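You operate a simulated robot arm through the tools that you are given. There is no shell and no other tool.

The job below is to be done with a simulated robot arm. You get a single attempt, and the scene is never put back.

JOB
Pull up the blue, green and purple joint bolts to 300, in order.
Fine: set the nut runner's knob to 300, run each bolt once and stand the runner back in the tray well. Set down upright: nut runner.

Only the result counts: the job must be done as asked and must still hold three seconds after the hand-in. Knocking over, shifting, dropping, spilling or breaking anything else fails it.

ROBOT AND FRAMES
A 7-joint arm with a two-finger parallel gripper, fixed in place. Base frame: the origin is at the foot of the arm, x ahead of it, y to its left, z up. Units: mm, degrees, N and s.
With the tool pointing down near the work surface it reaches from about 300 to 700 mm from the base axis. Its first joint turns from -66.0 to 66.0 degrees. Payload 1.57 kg.
The tool frame sits at the grasp point between the pads (the TCP): z along the fingers, y along the line on which they close. The tips reach 30 mm beyond it. The gripper opens to 110 mm. The fingers are 24 mm wide and 12 mm thick; the gripper's body (48 by 112 mm) begins 78 mm behind the TCP.
Orientation is that of the tool frame in the base frame, as a unit quaternion [x, y, z, w]. With the fingers straight down and closing along the base's y, the tool's x points along the base's -x, its y along +y and its z along -z.

CONTROLS
- The arm moves only by the tool apply_moves. Its argument "commands" is a list of rows, each an object (a shift or turn left out is 0, a gripper value left out holds the last) with "translation": the shift along the base's x, y, z in mm, a list of three; "rotation": the turn, a rotation vector about the base's x, y, z in degrees, a list of three; "fingers": the finger opening in mm, from 0 to 110. In form: [{"translation": [x, y, z], "rotation": [rx, ry, rz], "fingers": fingers}, ...]. A call has 1 to 20 rows; each row is the pose to reach, as a shift and turn from the pose commanded when the call began. A row lasts 0.2 s, in which the tool goes at most 50 mm and 8.6 degrees; a call with a longer step from one row to the next is refused whole, and so is a gripper value outside its range. A pose out of reach is approached as far as the arm can. The call stops where the force on the tool passes 80 N (or 10 N more than at its start, if that is more) or the arm is blocked; 0.2 s more then pass. Each finger travels about 108 mm/s and halts on what it meets, pressing with about 30 N; the grip force reading is that of the motor and also rises with nothing between the fingers. The clock runs only during rows and for 0.2 s after the last one: add rows that repeat a pose to give the fingers time. It gives the time, the measured TCP pose, the force on the tool (base axes), the opening and the grip force at its end, in the units of the frame above (readings bear some noise), with the torque about the TCP (base axes, N m) and any sound that the robot's microphone picked up.
- Cameras (640 x 400 px; columns grow to the right, rows downward): "scene" is fixed at [160.8, -381, 1427.2]; the picture's right is [0.84, -0.54, 0.00], its down [-0.20, -0.31, -0.93] and it looks along [0.50, 0.78, -0.37] (base axes); focal length 312 px, centre (320, 200). "wrist" rides on the gripper at [70, 16, -141] in the tool frame; the picture's right is [-0.23, 0.97, 0.00], its down [-0.85, -0.20, -0.48] and it looks along [-0.47, -0.11, 0.88] (tool axes); focal length 222 px, centre (320, 200).
- get_image(camera): a new picture of that camera. The clock stands still meanwhile.
- locate(camera, pixels): for up to 12 pixels [column, row] of the newest picture of that camera ("zoom" is the newest enlarged one), the place [x, y, z] in the base frame of the surface seen there, good to about 3 mm. The clock stands still meanwhile.
- enlarge(camera, box): a new picture of the part [left, top, right, bottom] of that camera's present view, enlarged. The clock stands still meanwhile.
- job_done(): hands the job in; it is judged then, once.

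Unless the task says otherwise, let go and move clear before handing in.

The tools are called after "Call:" as name(argument=value, ...) on one line, values as JSON. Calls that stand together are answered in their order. apply_moves: Moves the arm, as the interface text tells. Its arguments: {"type":"object","properties":{"commands":{"type":"array"}},"required":["commands"]} The other tools are called the same way: get_image (camera) takes a picture; locate (camera, pixels) gives the place of the surface under pixels of a picture; enlarge (camera, box) takes an enlarged picture of a part of a camera's view; job_done () hands the job in.

At the start:

```text
t: 0.0
position: [336.7, 14.7, 1333.7]
orientation: [0.001, 1.0, 0.0, -0.001]
force: [-0.8, -1.0, 0.5]
wrist_torque: [0.03, 0.02, -0.02]
width: 109.7
gripper_force: 0.1
```

scene: 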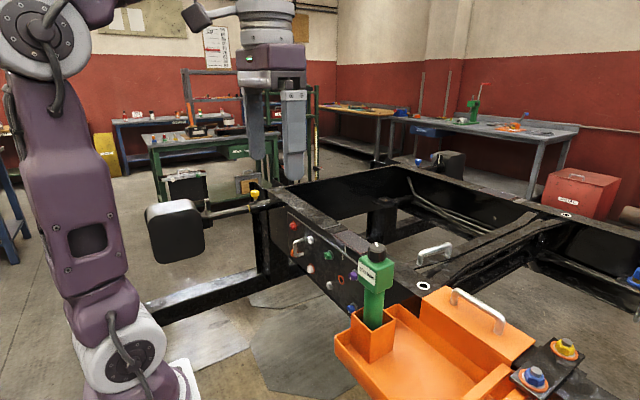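
wrist: 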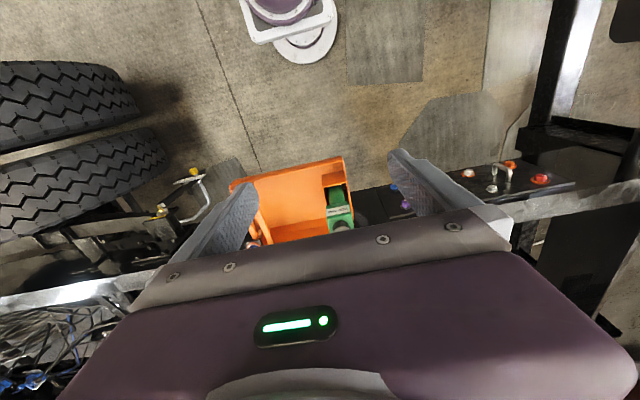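

The scene picture shows a green nut runner standing in the orange tray's well near (372,285), coloured bolts on the frame side around (290-355, 225-300), and blue/yellow nuts on a plate at (535,378),(565,348). I'll enlarge several parts to understand it.

Call:
enlarge(camera="scene", box=[240, 180, 440, 305])

Call:
enlarge(camera="scene", box=[330, 220, 618, 400])

Call:
enlarge(camera="wrist", box=[140, 100, 620, 400])

```text
3.20 times, centred on (340, 242) of scene
```

zoom: 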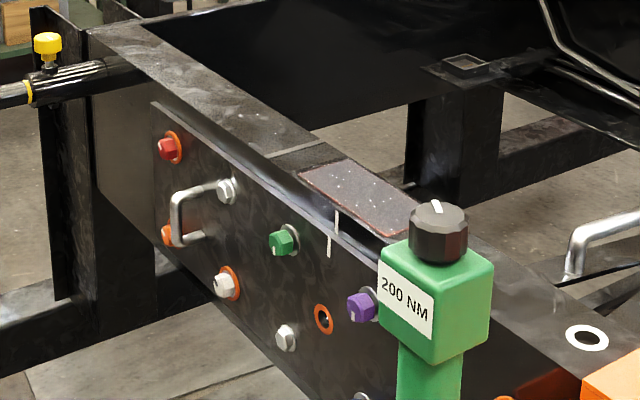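

```text
2.22 times, centred on (474, 310) of scene
```

zoom: 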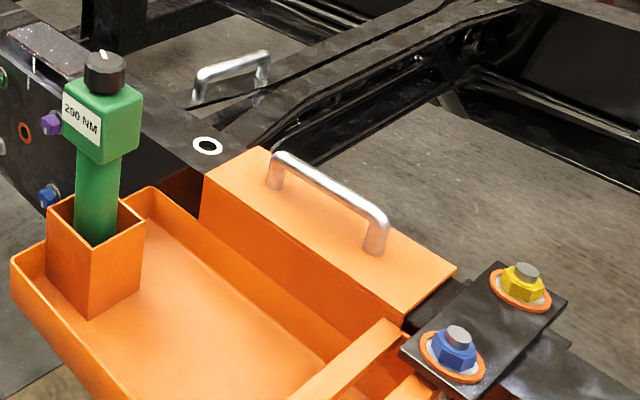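

```text
1.33 times, centred on (380, 250) of wrist
```

zoom: 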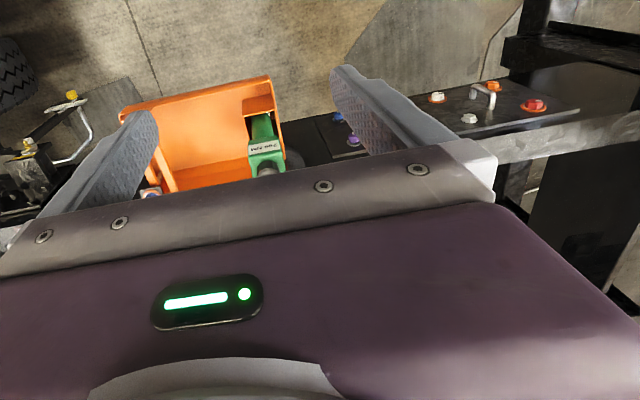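

The zoomed picture shows the runner with a 200 NM label and a black knob, and side-plate bolts in green, purple and blue, plus a second blue nut on a separate plate. I'll measure where these are.

Call:
locate(camera="scene", pixels=[[376, 246], [373, 275], [374, 310], [328, 256], [352, 276], [351, 308], [535, 373], [566, 342], [292, 226], [310, 268], [328, 285], [424, 286]])

Call:
enlarge(camera="scene", box=[330, 230, 426, 290])

Call:
enlarge(camera="scene", box=[300, 270, 396, 330])

Call:
enlarge(camera="scene", box=[270, 210, 366, 270])

```text
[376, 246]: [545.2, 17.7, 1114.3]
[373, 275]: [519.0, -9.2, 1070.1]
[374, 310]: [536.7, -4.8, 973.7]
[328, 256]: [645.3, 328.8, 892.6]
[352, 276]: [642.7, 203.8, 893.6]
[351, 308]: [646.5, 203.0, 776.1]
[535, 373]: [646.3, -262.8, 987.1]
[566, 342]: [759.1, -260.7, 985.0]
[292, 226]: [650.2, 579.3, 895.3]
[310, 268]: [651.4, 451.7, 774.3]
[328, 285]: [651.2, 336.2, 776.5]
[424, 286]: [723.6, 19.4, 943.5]
```

```text
6.67 times, centred on (378, 260) of scene
```

zoom: 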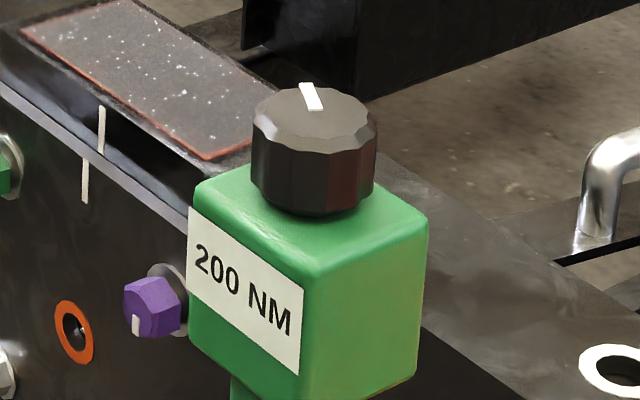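

```text
6.67 times, centred on (348, 300) of scene
```

zoom: 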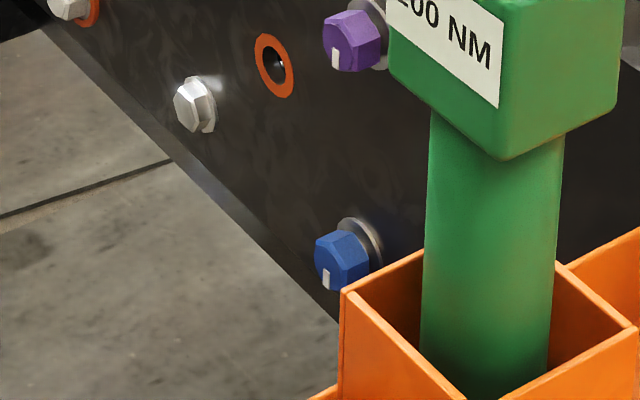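

```text
6.67 times, centred on (318, 240) of scene
```

zoom: 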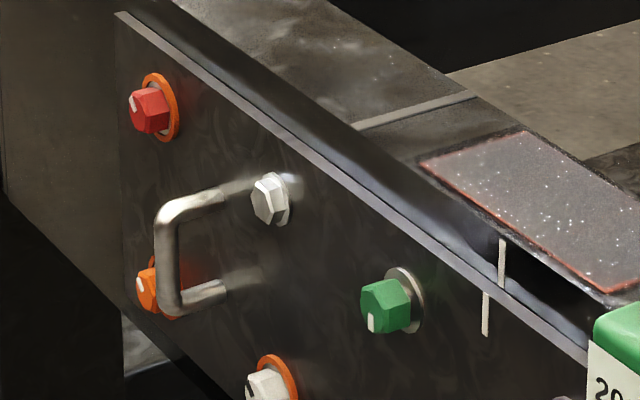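

The green, purple and blue bolts sit at about (645,329,893), (643,204,894) and (646,203,776), around the marked joint, all facing the robot. I'll move above the runner (knob near (545,18,1114)) to look closely at it with the wrist camera.

Call:
apply_moves(commands=[{"translation": [35, 0, -20]}, {"translation": [70, 0, -40]}, {"translation": [105, 0, -60]}, {"translation": [120, 0, -80]}, {"translation": [120, 0, -80]}])

Call:
get_image(camera="wrist")

Call:
enlarge(camera="wrist", box=[220, 80, 440, 240])

```text
t: 1.2
position: [457.5, 14.5, 1252.8]
orientation: [0.0, 1.0, 0.001, 0.001]
force: [-0.2, -0.9, -0.9]
wrist_torque: [-0.01, -0.03, -0.02]
width: 110.1
gripper_force: 0.0
```

```text
taken
```

wrist: 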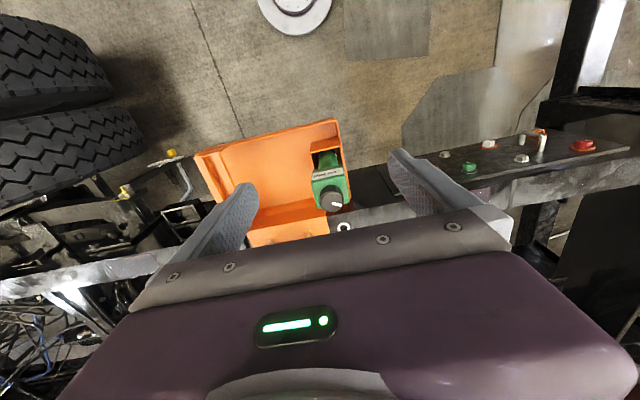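

```text
2.50 times, centred on (330, 160) of wrist
```

zoom: 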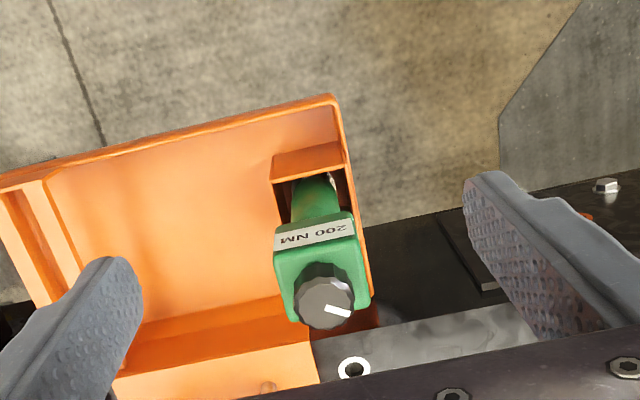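

The wrist view shows the runner's head with a "200 NM" label and a knob with a single white pointer. I'll zoom further on the knob and on the wall sheet at (217,45) for any instructions.

Call:
enlarge(camera="wrist", box=[300, 145, 364, 217])

Call:
enlarge(camera="scene", box=[190, 15, 254, 75])

Call:
enlarge(camera="scene", box=[340, 230, 430, 330])

Call:
get_image(camera="scene")

```text
5.56 times, centred on (332, 181) of wrist
```

zoom: 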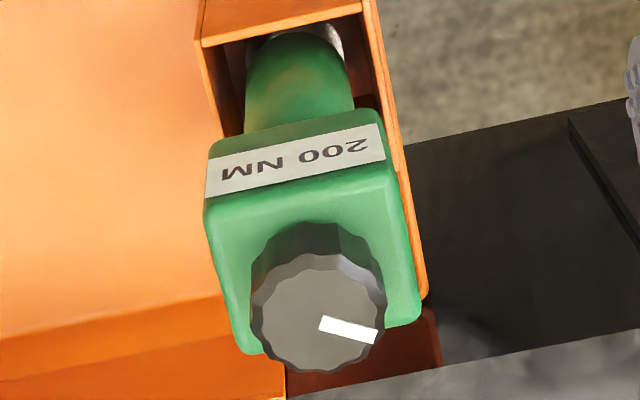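

```text
6.67 times, centred on (222, 45) of scene
```

zoom: 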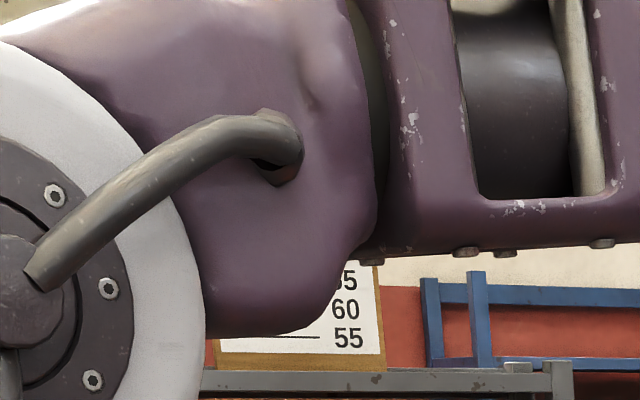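

```text
4.00 times, centred on (385, 280) of scene
```

zoom: 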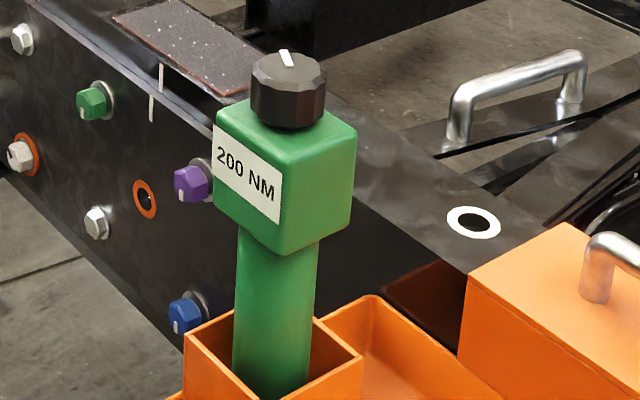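

```text
taken
```

scene: 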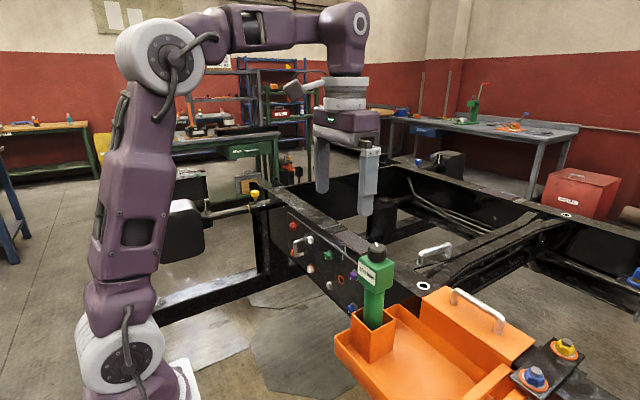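

The runner's body ends in a chrome socket in the well, and the knob sits on top. I'll measure the knob, head corners, well rim and body from the wrist picture.

Call:
enlarge(camera="wrist", box=[300, 145, 364, 217])

Call:
locate(camera="zoom", pixels=[[318, 312], [370, 335], [325, 323], [240, 345], [418, 310], [380, 125], [210, 160], [300, 100], [205, 40], [365, 5], [420, 285], [330, 30]])

Call:
locate(camera="scene", pixels=[[376, 246], [373, 262], [358, 260], [370, 281], [388, 265], [362, 270], [375, 285], [374, 300], [372, 325], [353, 318], [374, 355], [386, 307]])

```text
5.56 times, centred on (332, 181) of wrist
```

zoom: 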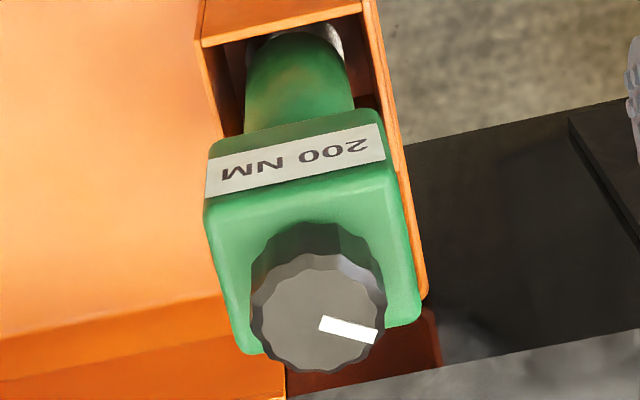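

```text
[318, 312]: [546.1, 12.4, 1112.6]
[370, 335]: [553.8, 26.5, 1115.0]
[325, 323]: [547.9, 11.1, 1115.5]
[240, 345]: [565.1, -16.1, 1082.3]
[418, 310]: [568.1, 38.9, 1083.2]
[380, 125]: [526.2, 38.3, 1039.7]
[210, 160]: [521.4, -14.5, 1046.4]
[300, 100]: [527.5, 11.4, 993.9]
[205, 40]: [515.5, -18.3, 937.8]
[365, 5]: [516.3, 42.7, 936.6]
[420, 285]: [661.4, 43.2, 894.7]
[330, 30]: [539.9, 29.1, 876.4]
```

```text
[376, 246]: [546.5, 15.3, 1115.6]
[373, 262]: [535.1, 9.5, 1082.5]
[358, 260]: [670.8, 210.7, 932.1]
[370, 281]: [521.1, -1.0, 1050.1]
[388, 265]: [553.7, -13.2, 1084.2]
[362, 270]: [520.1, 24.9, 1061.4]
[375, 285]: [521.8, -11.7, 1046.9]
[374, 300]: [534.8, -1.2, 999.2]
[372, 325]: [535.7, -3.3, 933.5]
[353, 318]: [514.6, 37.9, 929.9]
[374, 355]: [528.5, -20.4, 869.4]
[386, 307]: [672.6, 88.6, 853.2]
```

The runner head is about 55 mm square centred near (546,12), knob top at z≈1115, well rim at z≈937. I'll measure the arm's own joints to understand what poses it can reach with the tool horizontal.

Call:
locate(camera="scene", pixels=[[122, 368], [170, 55], [348, 22], [135, 240], [250, 30], [345, 90], [345, 125], [323, 170], [367, 170], [185, 395], [90, 395], [130, 310]])

Call:
locate(camera="wrist", pixels=[[296, 10], [265, 150], [200, 160], [340, 125], [215, 165], [470, 168], [446, 154], [520, 158], [343, 228], [260, 225], [240, 180], [330, 200]])

```text
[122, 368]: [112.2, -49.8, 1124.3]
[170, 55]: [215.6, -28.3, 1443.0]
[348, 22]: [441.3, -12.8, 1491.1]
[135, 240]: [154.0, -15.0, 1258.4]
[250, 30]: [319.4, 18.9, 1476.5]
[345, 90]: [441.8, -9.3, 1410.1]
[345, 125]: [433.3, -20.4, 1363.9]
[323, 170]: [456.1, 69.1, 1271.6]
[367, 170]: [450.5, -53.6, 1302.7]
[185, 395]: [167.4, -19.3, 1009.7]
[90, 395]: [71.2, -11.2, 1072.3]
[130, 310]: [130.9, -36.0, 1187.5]
```

```text
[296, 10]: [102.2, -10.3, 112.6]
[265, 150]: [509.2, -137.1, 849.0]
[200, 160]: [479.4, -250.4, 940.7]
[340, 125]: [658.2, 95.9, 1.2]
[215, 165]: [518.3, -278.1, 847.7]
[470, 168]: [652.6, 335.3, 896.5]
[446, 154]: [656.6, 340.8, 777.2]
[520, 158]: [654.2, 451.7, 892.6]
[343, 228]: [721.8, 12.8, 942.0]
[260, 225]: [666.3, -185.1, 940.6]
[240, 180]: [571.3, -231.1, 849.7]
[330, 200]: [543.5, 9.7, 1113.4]
```

The arm's shoulder is around (105,15,1115) with about 580 mm of reach, so horizontal tool poses at the bolts look feasible. The knob centre is near (546,12), so I'll hover above it with open fingers and look again to refine.

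Call:
apply_moves(commands=[{"translation": [30, -1, -25]}, {"translation": [60, -2, -50]}, {"translation": [88, -2.5, -75]}, {"translation": [88, -2.5, -75]}])

Call:
get_image(camera="wrist")

Call:
enlarge(camera="wrist", box=[256, 90, 384, 220])

Call:
enlarge(camera="scene", box=[320, 180, 430, 330])

```text
t: 2.2
position: [544.7, 13.0, 1177.0]
orientation: [0.0, 1.0, 0.0, 0.0]
force: [0.6, 0.3, 0.0]
wrist_torque: [0.03, 0.02, -0.01]
width: 110.0
gripper_force: 0.1
```

```text
taken
```

wrist: 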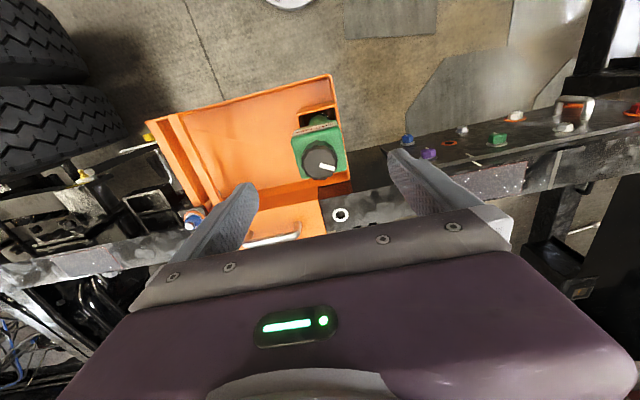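

```text
3.08 times, centred on (320, 155) of wrist
```

zoom: 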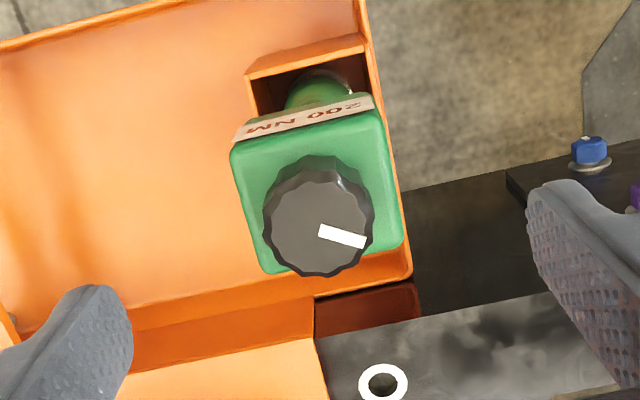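

```text
2.67 times, centred on (375, 255) of scene
```

zoom: 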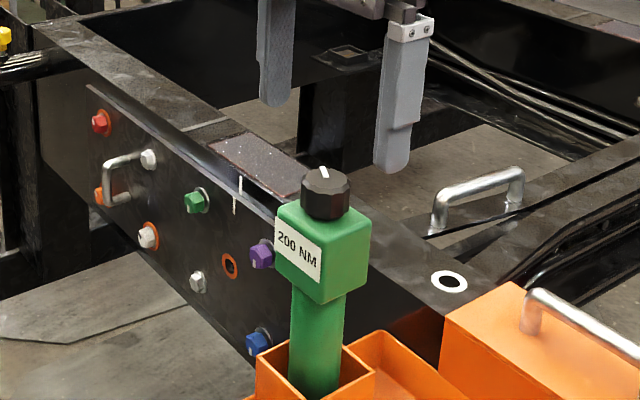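

The knob is clearly seen with the pointer at (320–335,167). I'll enlarge the wrist view again and measure the knob rim, pointer, and head corners.

Call:
enlarge(camera="wrist", box=[256, 90, 384, 220])

Call:
locate(camera="zoom", pixels=[[270, 228], [370, 226], [318, 268], [318, 186], [325, 230], [360, 242], [262, 262], [396, 238], [240, 160], [380, 130], [320, 100], [372, 60]])

```text
3.08 times, centred on (320, 155) of wrist
```

zoom: 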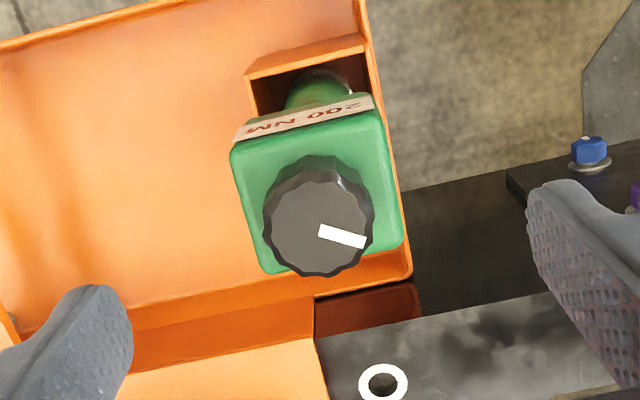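

```text
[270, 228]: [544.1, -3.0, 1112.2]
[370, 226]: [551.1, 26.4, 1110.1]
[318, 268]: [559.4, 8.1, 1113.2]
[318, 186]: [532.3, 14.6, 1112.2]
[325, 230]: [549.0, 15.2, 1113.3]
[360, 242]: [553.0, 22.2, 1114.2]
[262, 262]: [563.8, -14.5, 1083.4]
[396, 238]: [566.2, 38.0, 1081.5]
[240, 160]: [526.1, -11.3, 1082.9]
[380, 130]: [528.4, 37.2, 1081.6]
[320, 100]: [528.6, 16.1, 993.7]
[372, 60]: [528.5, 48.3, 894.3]
```

The knob's centre is about (546.5,12) with ~33 mm diameter, top at z≈1114, head top at z≈1083; the head is aligned with the base axes. I'll lower so the finger tips straddle the knob just above the head and close gently.

Call:
apply_moves(commands=[{"translation": [1.8, -0.5, -20], "fingers": 70}, {"translation": [1.8, -0.5, -40], "fingers": 60}, {"translation": [1.8, -0.5, -59], "fingers": 50}, {"translation": [1.8, -0.5, -59], "fingers": 46}, {"translation": [1.8, -0.5, -59], "fingers": 42}, {"translation": [1.8, -0.5, -59], "fingers": 40}])

Call:
get_image(camera="wrist")

Call:
enlarge(camera="wrist", box=[256, 90, 384, 220])

Call:
enlarge(camera="scene", box=[320, 200, 430, 330])

```text
t: 3.6
position: [546.5, 12.8, 1120.0]
orientation: [0.0, 1.0, 0.0, -0.001]
force: [-0.5, 0.1, -0.3]
wrist_torque: [-0.03, 0.04, 0.0]
width: 40.0
gripper_force: 0.0
```

```text
taken
```

wrist: 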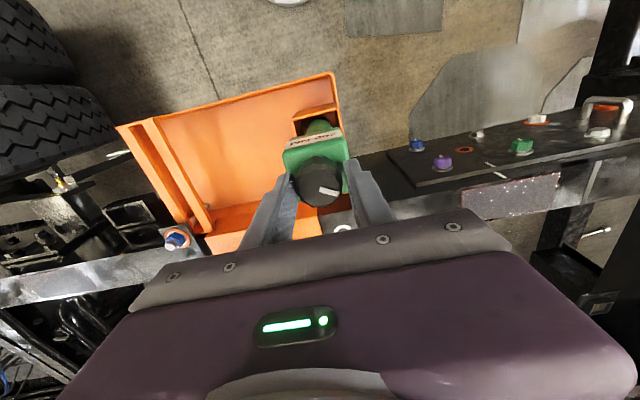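

```text
3.08 times, centred on (320, 155) of wrist
```

zoom: 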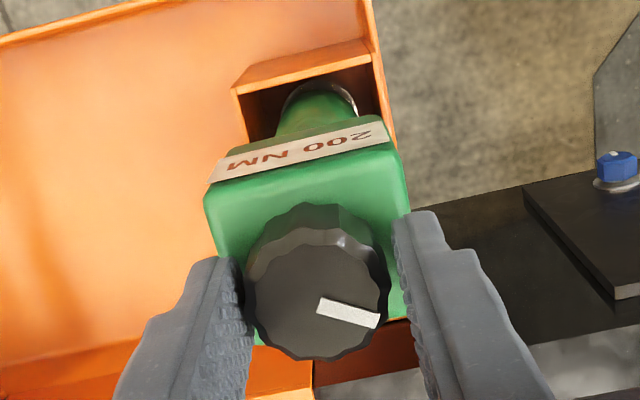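

```text
3.08 times, centred on (375, 265) of scene
```

zoom: 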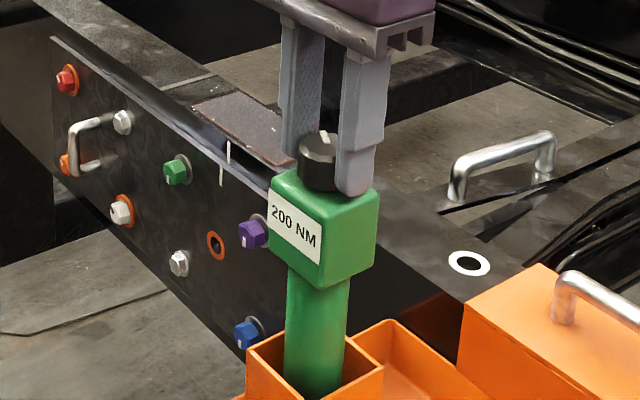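

The finger tips straddle the knob with small gaps either side (zoom columns 245 and 395). I'll close gently on it.

Call:
apply_moves(commands=[{"fingers": 37}, {"fingers": 35}, {"fingers": 33}, {"fingers": 31}, {"fingers": 28}, {"fingers": 28}])

Call:
enlarge(camera="wrist", box=[256, 90, 384, 220])

```text
t: 5.0
position: [545.9, 12.6, 1119.3]
orientation: [0.0, 1.0, 0.0, 0.0]
force: [0.9, -1.5, -0.1]
wrist_torque: [-0.19, -0.03, 0.0]
width: 35.4
gripper_force: 30.4
```

```text
3.08 times, centred on (320, 155) of wrist
```

zoom: 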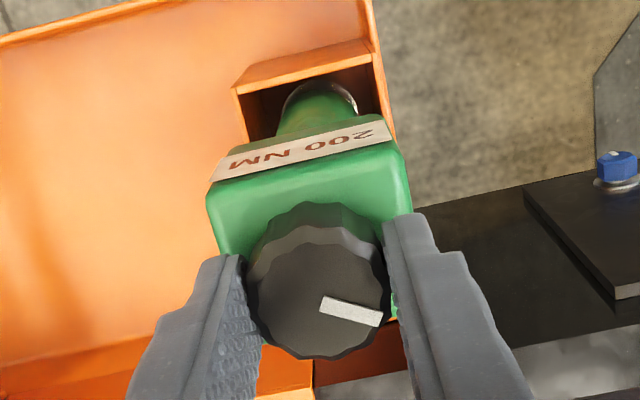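

The knob is gripped (35.4 mm, 30 N) with almost no side load. I'll turn clockwise (negative about z) by about 16° and watch the label.

Call:
apply_moves(commands=[{"rotation": [0, 0, -5]}, {"rotation": [0, 0, -10]}, {"rotation": [0, 0, -15]}, {"rotation": [0, 0, -15]}])

Call:
enlarge(camera="scene", box=[330, 230, 426, 290])

Call:
enlarge(camera="wrist", box=[256, 90, 384, 220])

```text
t: 6.0
position: [546.0, 12.8, 1120.1]
orientation: [0.131, 0.991, 0.0, 0.0]
force: [-0.3, -0.6, 9.6]
wrist_torque: [0.29, 0.16, 0.02]
width: 35.1
gripper_force: 29.8
```

```text
6.67 times, centred on (378, 260) of scene
```

zoom: 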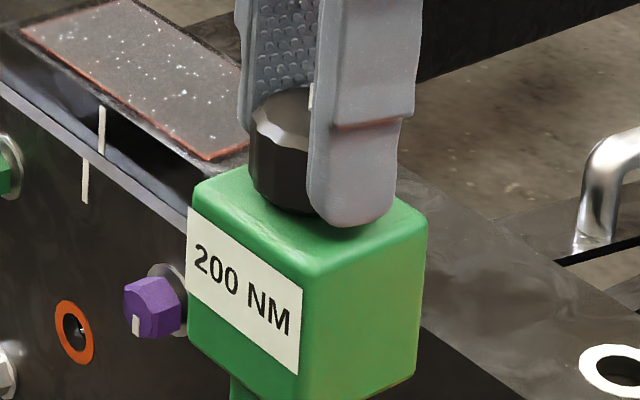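

```text
3.08 times, centred on (320, 155) of wrist
```

zoom: 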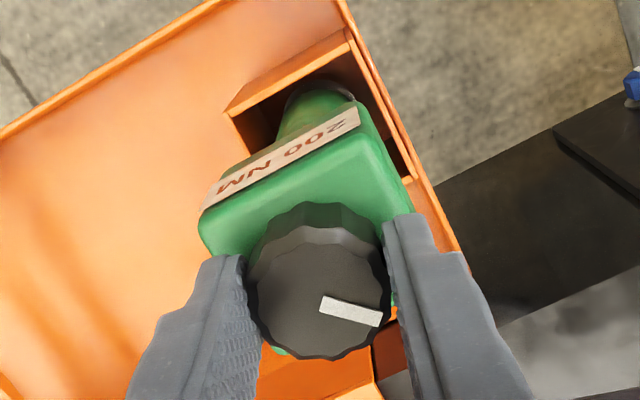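

The knob turned with the fingers (pointer fixed in the wrist view) and the head stayed put; the label still reads 200 NM. I'll continue another 15°.

Call:
apply_moves(commands=[{"rotation": [0, 0, -5]}, {"rotation": [0, 0, -10]}, {"rotation": [0, 0, -15]}, {"rotation": [0, 0, -15]}])

Call:
enlarge(camera="scene", box=[330, 230, 426, 290])

Call:
enlarge(camera="wrist", box=[256, 90, 384, 220])

```text
t: 7.0
position: [545.5, 11.8, 1119.3]
orientation: [0.26, 0.966, 0.0, 0.001]
force: [1.1, -0.2, 18.4]
wrist_torque: [0.43, 0.1, -0.03]
width: 34.8
gripper_force: 29.8
```

```text
6.67 times, centred on (378, 260) of scene
```

zoom: 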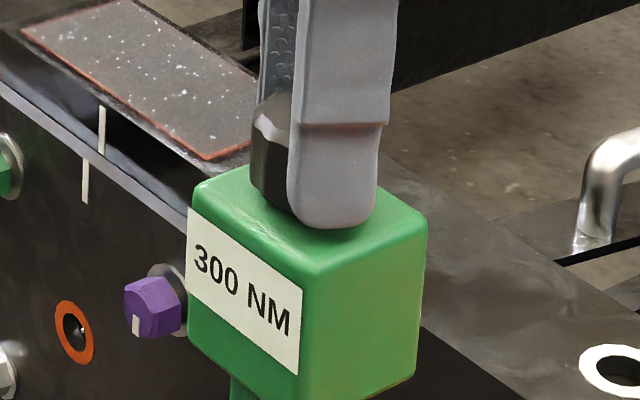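

```text
3.08 times, centred on (320, 155) of wrist
```

zoom: 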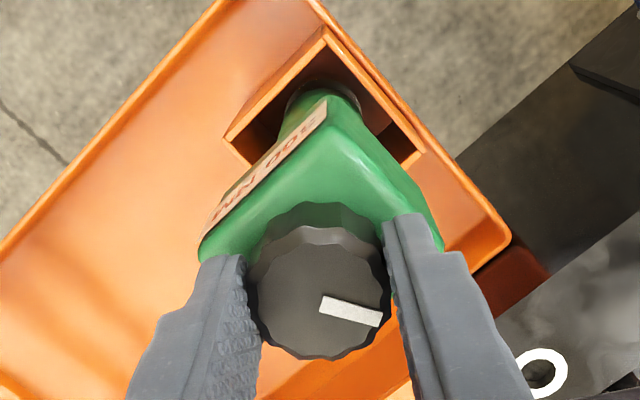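

The label now reads 300 NM after 30° of turning. I'll nudge a few degrees more to sit clearly inside the 300 setting rather than on its edge, then check the label.

Call:
apply_moves(commands=[{"rotation": [0, 0, -3]}, {"rotation": [0, 0, -6]}, {"rotation": [0, 0, -6]}])

Call:
enlarge(camera="scene", box=[330, 230, 426, 290])

```text
t: 7.8
position: [546.2, 12.1, 1119.7]
orientation: [0.31, 0.951, 0.0, 0.0]
force: [-1.1, -0.8, 19.9]
wrist_torque: [0.28, -0.06, -0.02]
width: 35.3
gripper_force: 30.1
```

```text
6.67 times, centred on (378, 260) of scene
```

zoom: 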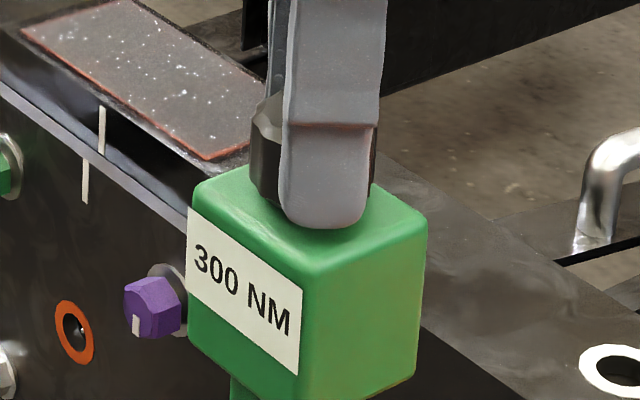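

Still 300 NM, so the setting holds. I'll release, lift clear, and turn the hand back.

Call:
apply_moves(commands=[{"fingers": 40}, {"fingers": 50}, {"fingers": 64}, {"fingers": 64}, {"translation": [0, 0, 25]}, {"translation": [0, 0, 60]}, {"translation": [0, 0, 80], "rotation": [0, 0, 8]}, {"translation": [0, 0, 80], "rotation": [0, 0, 16]}, {"translation": [0, 0, 80], "rotation": [0, 0, 24]}, {"translation": [0, 0, 80], "rotation": [0, 0, 32]}, {"translation": [0, 0, 80], "rotation": [0, 0, 36]}, {"translation": [0, 0, 80], "rotation": [0, 0, 36]}])

Call:
get_image(camera="scene")

Call:
enlarge(camera="scene", box=[330, 230, 426, 290])

Call:
enlarge(camera="wrist", box=[256, 90, 384, 220])

```text
t: 10.4
position: [545.7, 13.7, 1199.0]
orientation: [0.0, 1.0, 0.0, 0.0]
force: [0.4, -0.5, -0.2]
wrist_torque: [0.02, 0.0, 0.01]
width: 64.0
gripper_force: 0.0
```

```text
taken
```

scene: 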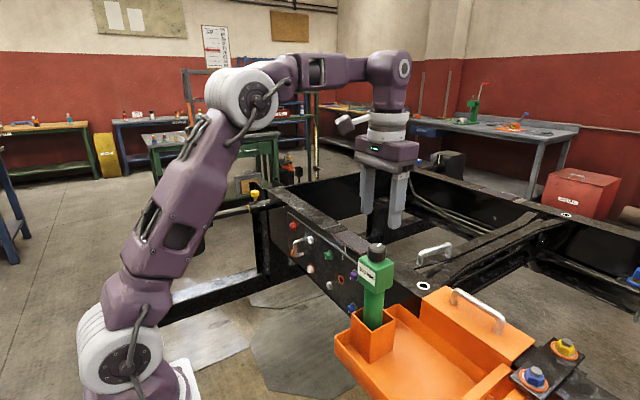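

```text
6.67 times, centred on (378, 260) of scene
```

zoom: 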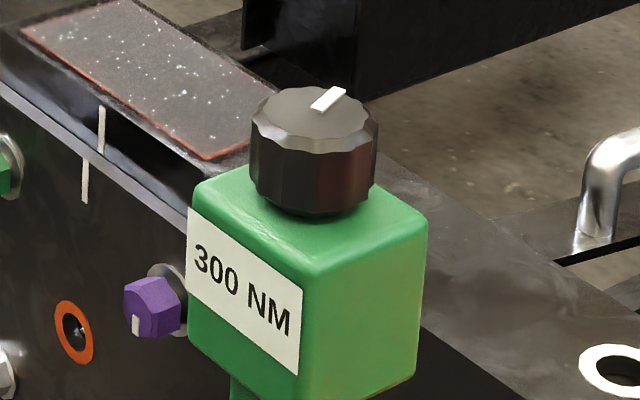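

```text
3.08 times, centred on (320, 155) of wrist
```

zoom: 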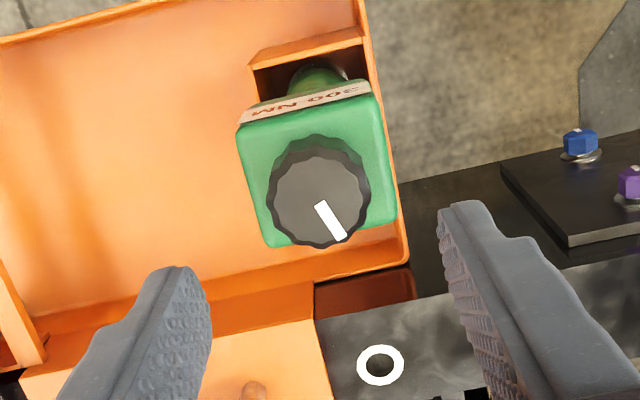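

The runner shows 300 NM and stands undisturbed. Before grasping it, I'll dry-run the horizontal tool pose (fingers toward +x) near the bolts to verify reach, and look at the bolts closely.

Call:
apply_moves(commands=[{"translation": [-15, 45, 0]}, {"translation": [-30, 90, 0]}, {"translation": [-45, 135, 0]}, {"translation": [-60, 180, 0]}, {"translation": [-75, 225, -30]}, {"translation": [-90, 258, -60]}, {"translation": [-90, 258, -99]}, {"translation": [-90, 258, -118], "rotation": [0, -8.2, 0]}, {"translation": [-90, 258, -137], "rotation": [0, -16.4, 0]}, {"translation": [-90, 258, -156], "rotation": [0, -24.6, 0]}, {"translation": [-90, 258, -175], "rotation": [0, -32.8, 0]}, {"translation": [-90, 258, -194], "rotation": [0, -41, 0]}, {"translation": [-90, 258, -213], "rotation": [0, -49.2, 0]}, {"translation": [-90, 258, -232], "rotation": [0, -57.4, 0]}, {"translation": [-90, 258, -251], "rotation": [0, -65.6, 0]}, {"translation": [-90, 258, -270], "rotation": [0, -73.8, 0]}, {"translation": [-90, 258, -289], "rotation": [0, -82, 0]}, {"translation": [-90, 258, -306], "rotation": [0, -90, 0]}, {"translation": [-90, 258, -306], "rotation": [0, -90, 0]}])

Call:
get_image(camera="scene")

Call:
get_image(camera="wrist")

```text
refused: row 5 steps farther than a row can; nothing moved
```

```text
taken
```

scene: 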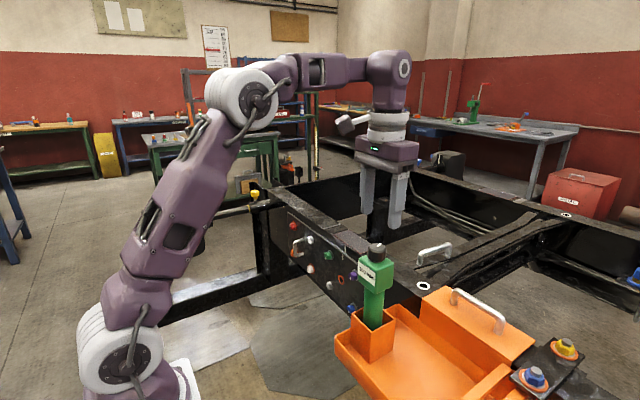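

```text
taken
```

wrist: 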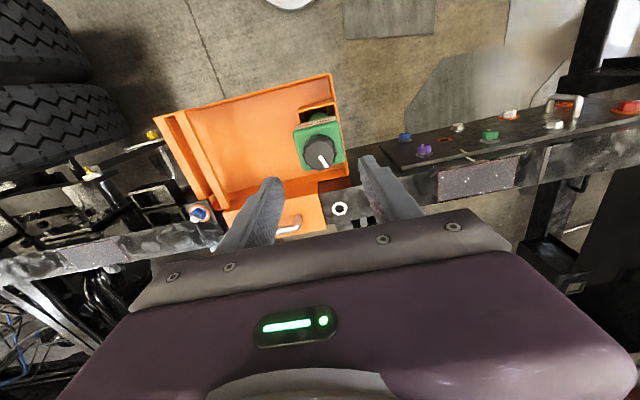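

The call was refused because row 5's step was slightly too long; nothing moved. I'll send the same path with smaller steps.

Call:
apply_moves(commands=[{"translation": [-15, 43, 0]}, {"translation": [-30, 86, 0]}, {"translation": [-45, 129, 0]}, {"translation": [-60, 172, 0]}, {"translation": [-75, 212, -20]}, {"translation": [-90, 245, -50]}, {"translation": [-90, 258, -90]}, {"translation": [-90, 258, -110], "rotation": [0, -8.2, 0]}, {"translation": [-90, 258, -130], "rotation": [0, -16.4, 0]}, {"translation": [-90, 258, -150], "rotation": [0, -24.6, 0]}, {"translation": [-90, 258, -170], "rotation": [0, -32.8, 0]}, {"translation": [-90, 258, -190], "rotation": [0, -41, 0]}, {"translation": [-90, 258, -210], "rotation": [0, -49.2, 0]}, {"translation": [-90, 258, -230], "rotation": [0, -57.4, 0]}, {"translation": [-90, 258, -250], "rotation": [0, -65.6, 0]}, {"translation": [-90, 258, -270], "rotation": [0, -73.8, 0]}, {"translation": [-90, 258, -290], "rotation": [0, -82, 0]}, {"translation": [-90, 258, -306], "rotation": [0, -90, 0]}, {"translation": [-90, 258, -306], "rotation": [0, -90, 0]}])

Call:
get_image(camera="scene")

Call:
get_image(camera="wrist")

```text
t: 14.4
position: [510.6, 320.5, 892.8]
orientation: [0.0, 0.707, -0.001, 0.707]
force: [0.5, -0.2, -0.4]
wrist_torque: [-0.01, 0.01, 0.05]
width: 64.2
gripper_force: 0.0
out of reach, approached as far as the arm can: row 16, 17, 18, 19
```

```text
taken
```

scene: 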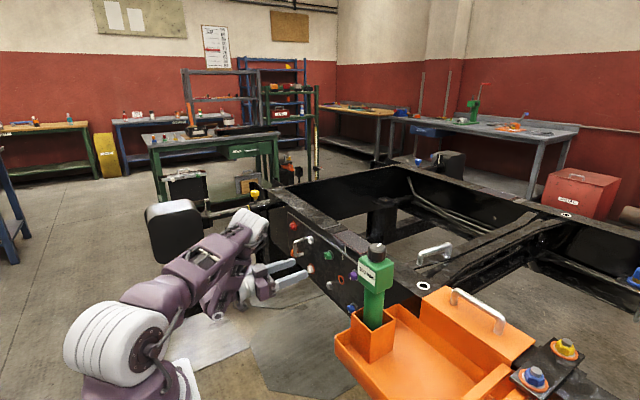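

```text
taken
```

wrist: 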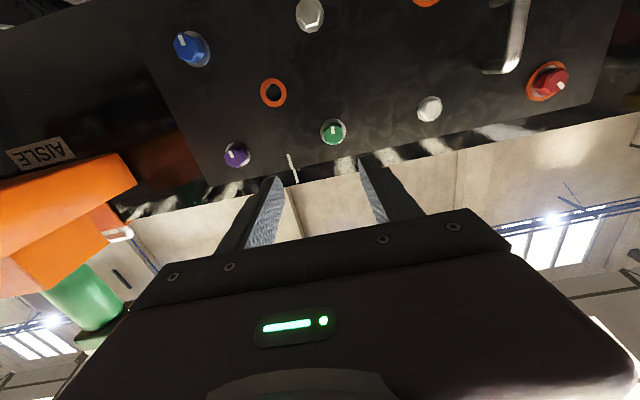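

The tool cannot get back far enough pointing +x (stopped at (510,320,893) instead of (456,270,893)), so gripping the runner from above won't work at the bolts. Instead I plan to grip the runner's body from its +y side with the hand level, so at the bolts the hand points straight down; first I'll back out to a pointing-down pose.

Call:
apply_moves(commands=[{"translation": [0, 0, 16], "rotation": [0, 8, 0]}, {"translation": [0, 0, 36], "rotation": [0, 16.2, 0]}, {"translation": [0, 0, 56], "rotation": [0, 24.4, 0]}, {"translation": [0, 0, 76], "rotation": [0, 32.6, 0]}, {"translation": [0, 0, 96], "rotation": [0, 40.8, 0]}, {"translation": [0, 0, 116], "rotation": [0, 49, 0]}, {"translation": [0, 0, 136], "rotation": [0, 57.2, 0]}, {"translation": [0, 0, 156], "rotation": [0, 65.4, 0]}, {"translation": [0, 0, 176], "rotation": [0, 73.6, 0]}, {"translation": [0, 0, 196], "rotation": [0, 81.8, 0]}, {"translation": [0, 0, 216], "rotation": [0, 90, 0]}, {"translation": [0, 0, 216], "rotation": [0, 90, 0]}])

Call:
get_image(camera="scene")

Call:
get_image(camera="wrist")

```text
t: 17.0
position: [511.4, 321.2, 1109.7]
orientation: [0.0, 1.0, -0.001, -0.001]
force: [0.0, 0.7, -0.4]
wrist_torque: [0.0, -0.02, 0.0]
width: 64.3
gripper_force: 0.0
```

```text
taken
```

scene: 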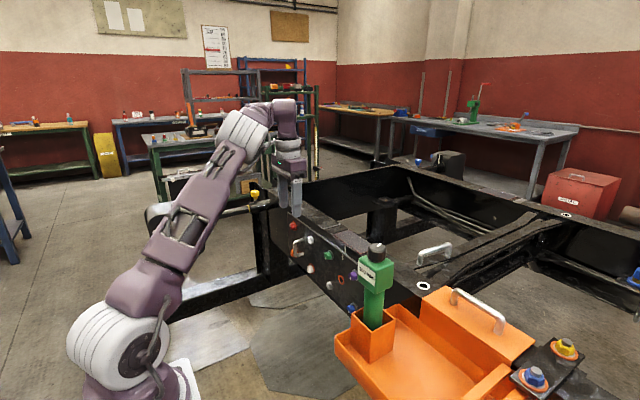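

```text
taken
```

wrist: 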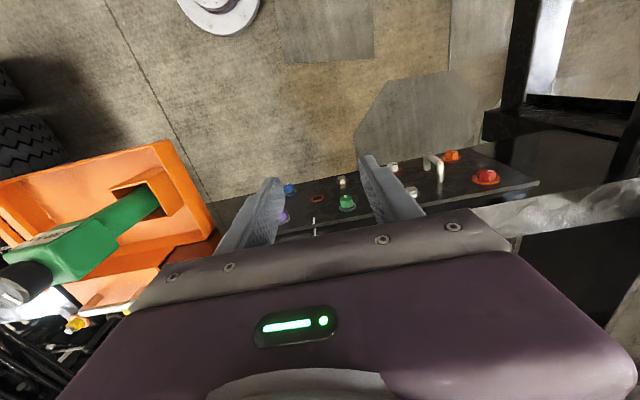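

The arm is back to pointing down at (511,321,1110). I'll open the fingers to clear the view and measure the bolts from here.

Call:
apply_moves(commands=[{"translation": [-10, -30, 20], "fingers": 110}, {"translation": [-10, -60, 40], "fingers": 110}, {"translation": [-10, -60, 40], "fingers": 110}])

Call:
get_image(camera="wrist")

Call:
enlarge(camera="wrist", box=[230, 130, 430, 255])

```text
t: 17.8
position: [500.4, 259.8, 1149.1]
orientation: [0.001, 1.0, 0.0, 0.0]
force: [0.2, -0.2, -0.1]
wrist_torque: [0.0, -0.03, -0.02]
width: 109.9
gripper_force: 0.1
```

```text
taken
```

wrist: 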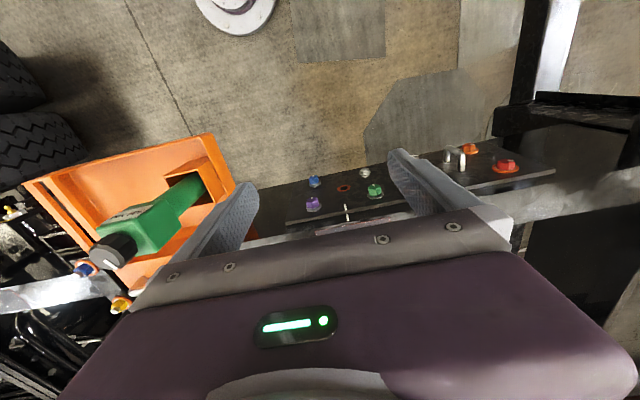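

```text
3.20 times, centred on (330, 192) of wrist
```

zoom: 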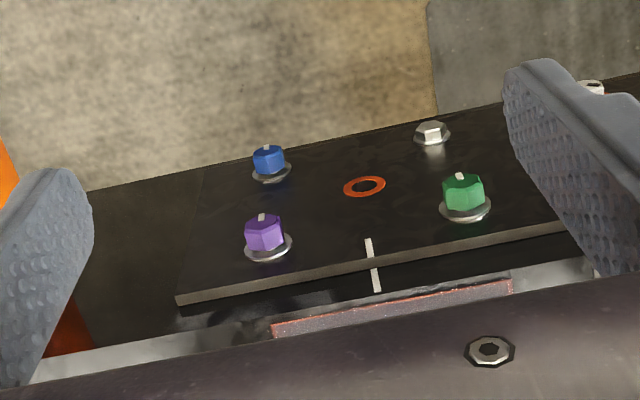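

The joint plate is clear: blue (268,158), purple (263,235) and green (463,193) bolts in the zoom around the centre hole. I'll measure their heads and flanges.

Call:
locate(camera="zoom", pixels=[[267, 153], [268, 162], [284, 174], [263, 226], [263, 240], [286, 249], [463, 184], [463, 200], [485, 212], [433, 130], [320, 260], [364, 187]])

Call:
enlarge(camera="scene", box=[300, 240, 380, 320])

```text
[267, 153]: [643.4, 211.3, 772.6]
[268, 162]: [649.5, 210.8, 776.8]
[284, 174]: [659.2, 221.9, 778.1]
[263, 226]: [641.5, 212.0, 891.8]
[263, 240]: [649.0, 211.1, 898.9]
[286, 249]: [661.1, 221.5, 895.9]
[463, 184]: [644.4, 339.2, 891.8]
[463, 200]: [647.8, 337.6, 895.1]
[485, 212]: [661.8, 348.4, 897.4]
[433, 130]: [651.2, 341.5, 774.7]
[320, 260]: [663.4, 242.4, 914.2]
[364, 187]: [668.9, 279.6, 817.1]
```

```text
5.00 times, centred on (340, 280) of scene
```

zoom: 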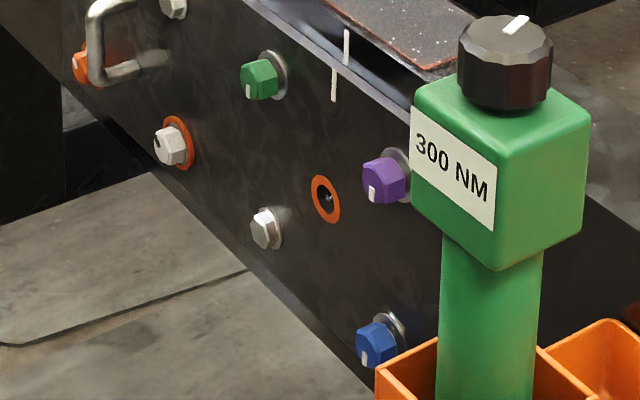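

Bolt axes come out around y≈211 (blue, purple) and y≈338 (green), z≈775/894, heads from x≈641 to flange at ≈660. Now I'll measure the runner's side from this view to plan the side grip.

Call:
enlarge(camera="wrist", box=[75, 145, 251, 275])

Call:
locate(camera="zoom", pixels=[[120, 300], [165, 225], [215, 250], [290, 255], [320, 155], [390, 200], [345, 170], [400, 140], [440, 110], [400, 110], [450, 60], [500, 130]])

```text
3.08 times, centred on (163, 210) of wrist
```

zoom: 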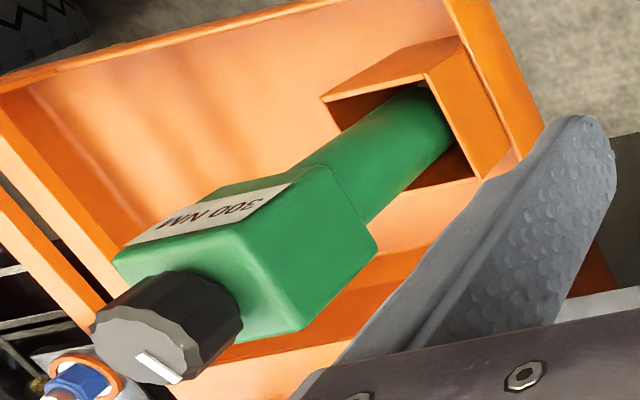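

```text
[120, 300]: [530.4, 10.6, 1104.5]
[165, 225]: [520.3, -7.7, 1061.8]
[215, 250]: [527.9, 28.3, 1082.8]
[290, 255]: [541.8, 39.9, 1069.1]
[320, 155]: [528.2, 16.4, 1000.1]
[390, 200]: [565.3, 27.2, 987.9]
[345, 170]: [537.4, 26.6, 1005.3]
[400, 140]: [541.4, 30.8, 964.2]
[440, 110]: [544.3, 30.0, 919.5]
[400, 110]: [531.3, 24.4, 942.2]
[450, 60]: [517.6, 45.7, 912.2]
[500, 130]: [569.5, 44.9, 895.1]
```

The body is about 38–40 mm across, centred near (546,12). I'll locate the head's bottom edge and the well rim more precisely.

Call:
locate(camera="zoom", pixels=[[370, 242], [350, 215], [332, 175], [345, 255], [300, 325], [240, 240], [325, 98], [426, 78], [478, 178], [490, 100], [420, 90], [460, 150]])

Call:
locate(camera="scene", pixels=[[374, 291], [366, 289], [370, 281], [372, 326], [376, 326], [352, 315], [374, 332], [396, 322]])

```text
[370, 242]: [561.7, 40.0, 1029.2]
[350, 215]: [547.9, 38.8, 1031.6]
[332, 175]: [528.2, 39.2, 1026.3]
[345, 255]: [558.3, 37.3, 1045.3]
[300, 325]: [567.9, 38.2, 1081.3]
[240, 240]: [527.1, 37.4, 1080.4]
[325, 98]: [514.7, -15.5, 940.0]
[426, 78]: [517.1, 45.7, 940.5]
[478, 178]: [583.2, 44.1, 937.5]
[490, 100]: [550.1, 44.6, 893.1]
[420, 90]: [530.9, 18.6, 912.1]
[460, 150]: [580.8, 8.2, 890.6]
```

```text
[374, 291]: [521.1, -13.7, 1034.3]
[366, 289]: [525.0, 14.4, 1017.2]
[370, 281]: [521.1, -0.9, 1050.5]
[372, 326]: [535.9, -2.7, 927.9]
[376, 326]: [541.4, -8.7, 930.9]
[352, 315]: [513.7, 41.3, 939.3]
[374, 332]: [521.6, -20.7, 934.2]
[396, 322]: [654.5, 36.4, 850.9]
```

The runner's body between z=940 and z=1028 is free for a side grip (fingers 24 mm wide at z≈1006). I'll rotate the hand in free space to point along −y with the camera above, ending at about (520,110,1149).

Call:
apply_moves(commands=[{"translation": [1.4, -10.7, 0], "rotation": [-4.95, 4.95, 4.95], "fingers": 90}, {"translation": [2.9, -21.4, 0], "rotation": [-9.9, 9.9, 9.9]}, {"translation": [4.3, -32.1, 0], "rotation": [-14.85, 14.85, 14.85]}, {"translation": [5.7, -42.9, 0], "rotation": [-19.8, 19.8, 19.8]}, {"translation": [7.1, -53.6, 0], "rotation": [-24.74, 24.74, 24.74]}, {"translation": [8.6, -64.3, 0], "rotation": [-29.69, 29.69, 29.69]}, {"translation": [10, -75, 0], "rotation": [-34.64, 34.64, 34.64]}, {"translation": [11.4, -85.7, 0], "rotation": [-39.59, 39.59, 39.59]}, {"translation": [12.9, -96.4, 0], "rotation": [-44.54, 44.54, 44.54]}, {"translation": [14.3, -107.1, 0], "rotation": [-49.49, 49.49, 49.49]}, {"translation": [15.7, -117.9, 0], "rotation": [-54.44, 54.44, 54.44]}, {"translation": [17.1, -128.6, 0], "rotation": [-59.39, 59.39, 59.39]}, {"translation": [18.6, -139.3, 0], "rotation": [-64.33, 64.33, 64.33]}, {"translation": [20, -150, 0], "rotation": [-69.28, 69.28, 69.28]}, {"translation": [20, -150, 0], "rotation": [-69.28, 69.28, 69.28]}])

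Call:
get_image(camera="scene")

Call:
get_image(camera="wrist")

```text
t: 21.0
position: [521.8, 112.8, 1150.9]
orientation: [0.5, -0.5, 0.5, 0.5]
force: [0.2, -0.8, -0.4]
wrist_torque: [0.01, -0.01, 0.01]
width: 90.1
gripper_force: 0.1
out of reach, approached as far as the arm can: row 3, 4, 5, 6, 7, 8, 9, 10, 11, 12
```

```text
taken
```

scene: 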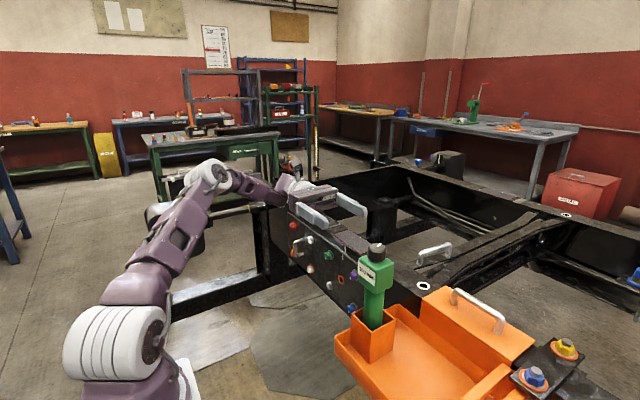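

```text
taken
```

wrist: 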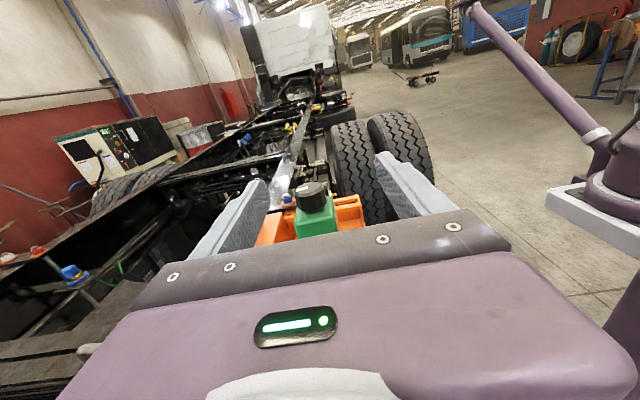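

The hand now points along −y at (522,113,1151) with the camera above; the runner is visible at (315,205) between the fingers. I'll shift to x≈546, y≈100 and descend to z≈1006, staying clear of the runner.

Call:
apply_moves(commands=[{"translation": [12, -6, 0]}, {"translation": [24, -12, 0]}, {"translation": [24, -12, -36]}, {"translation": [24, -12, -72]}, {"translation": [24, -12, -108]}, {"translation": [24, -12, -144]}, {"translation": [24, -12, -144]}])

Call:
get_image(camera="wrist")

Call:
enlarge(camera="scene", box=[290, 170, 450, 330])

```text
t: 22.6
position: [545.5, 99.4, 1004.9]
orientation: [0.5, -0.5, 0.5, 0.5]
force: [0.1, -0.5, 0.8]
wrist_torque: [-0.03, -0.03, -0.01]
width: 90.0
gripper_force: 0.2
```

```text
taken
```

wrist: 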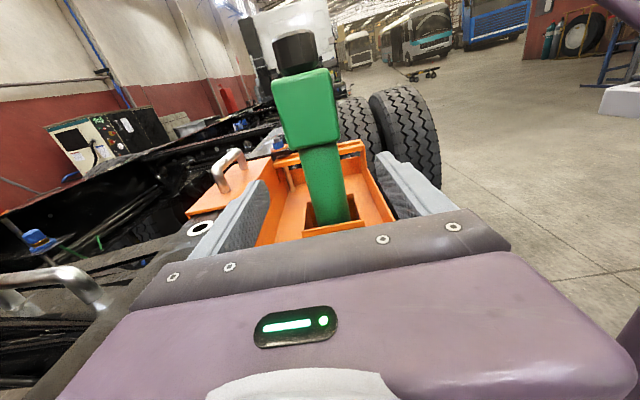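

```text
2.50 times, centred on (370, 250) of scene
```

zoom: 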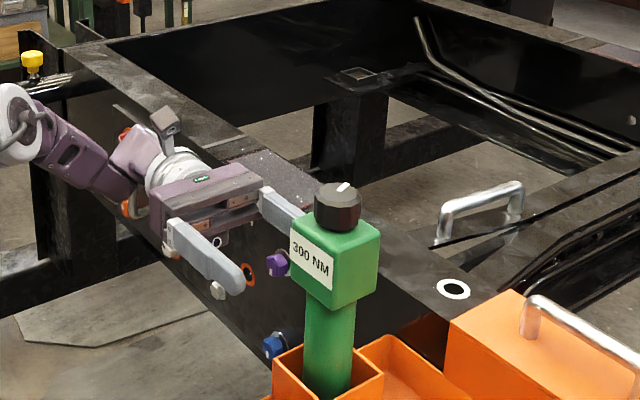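

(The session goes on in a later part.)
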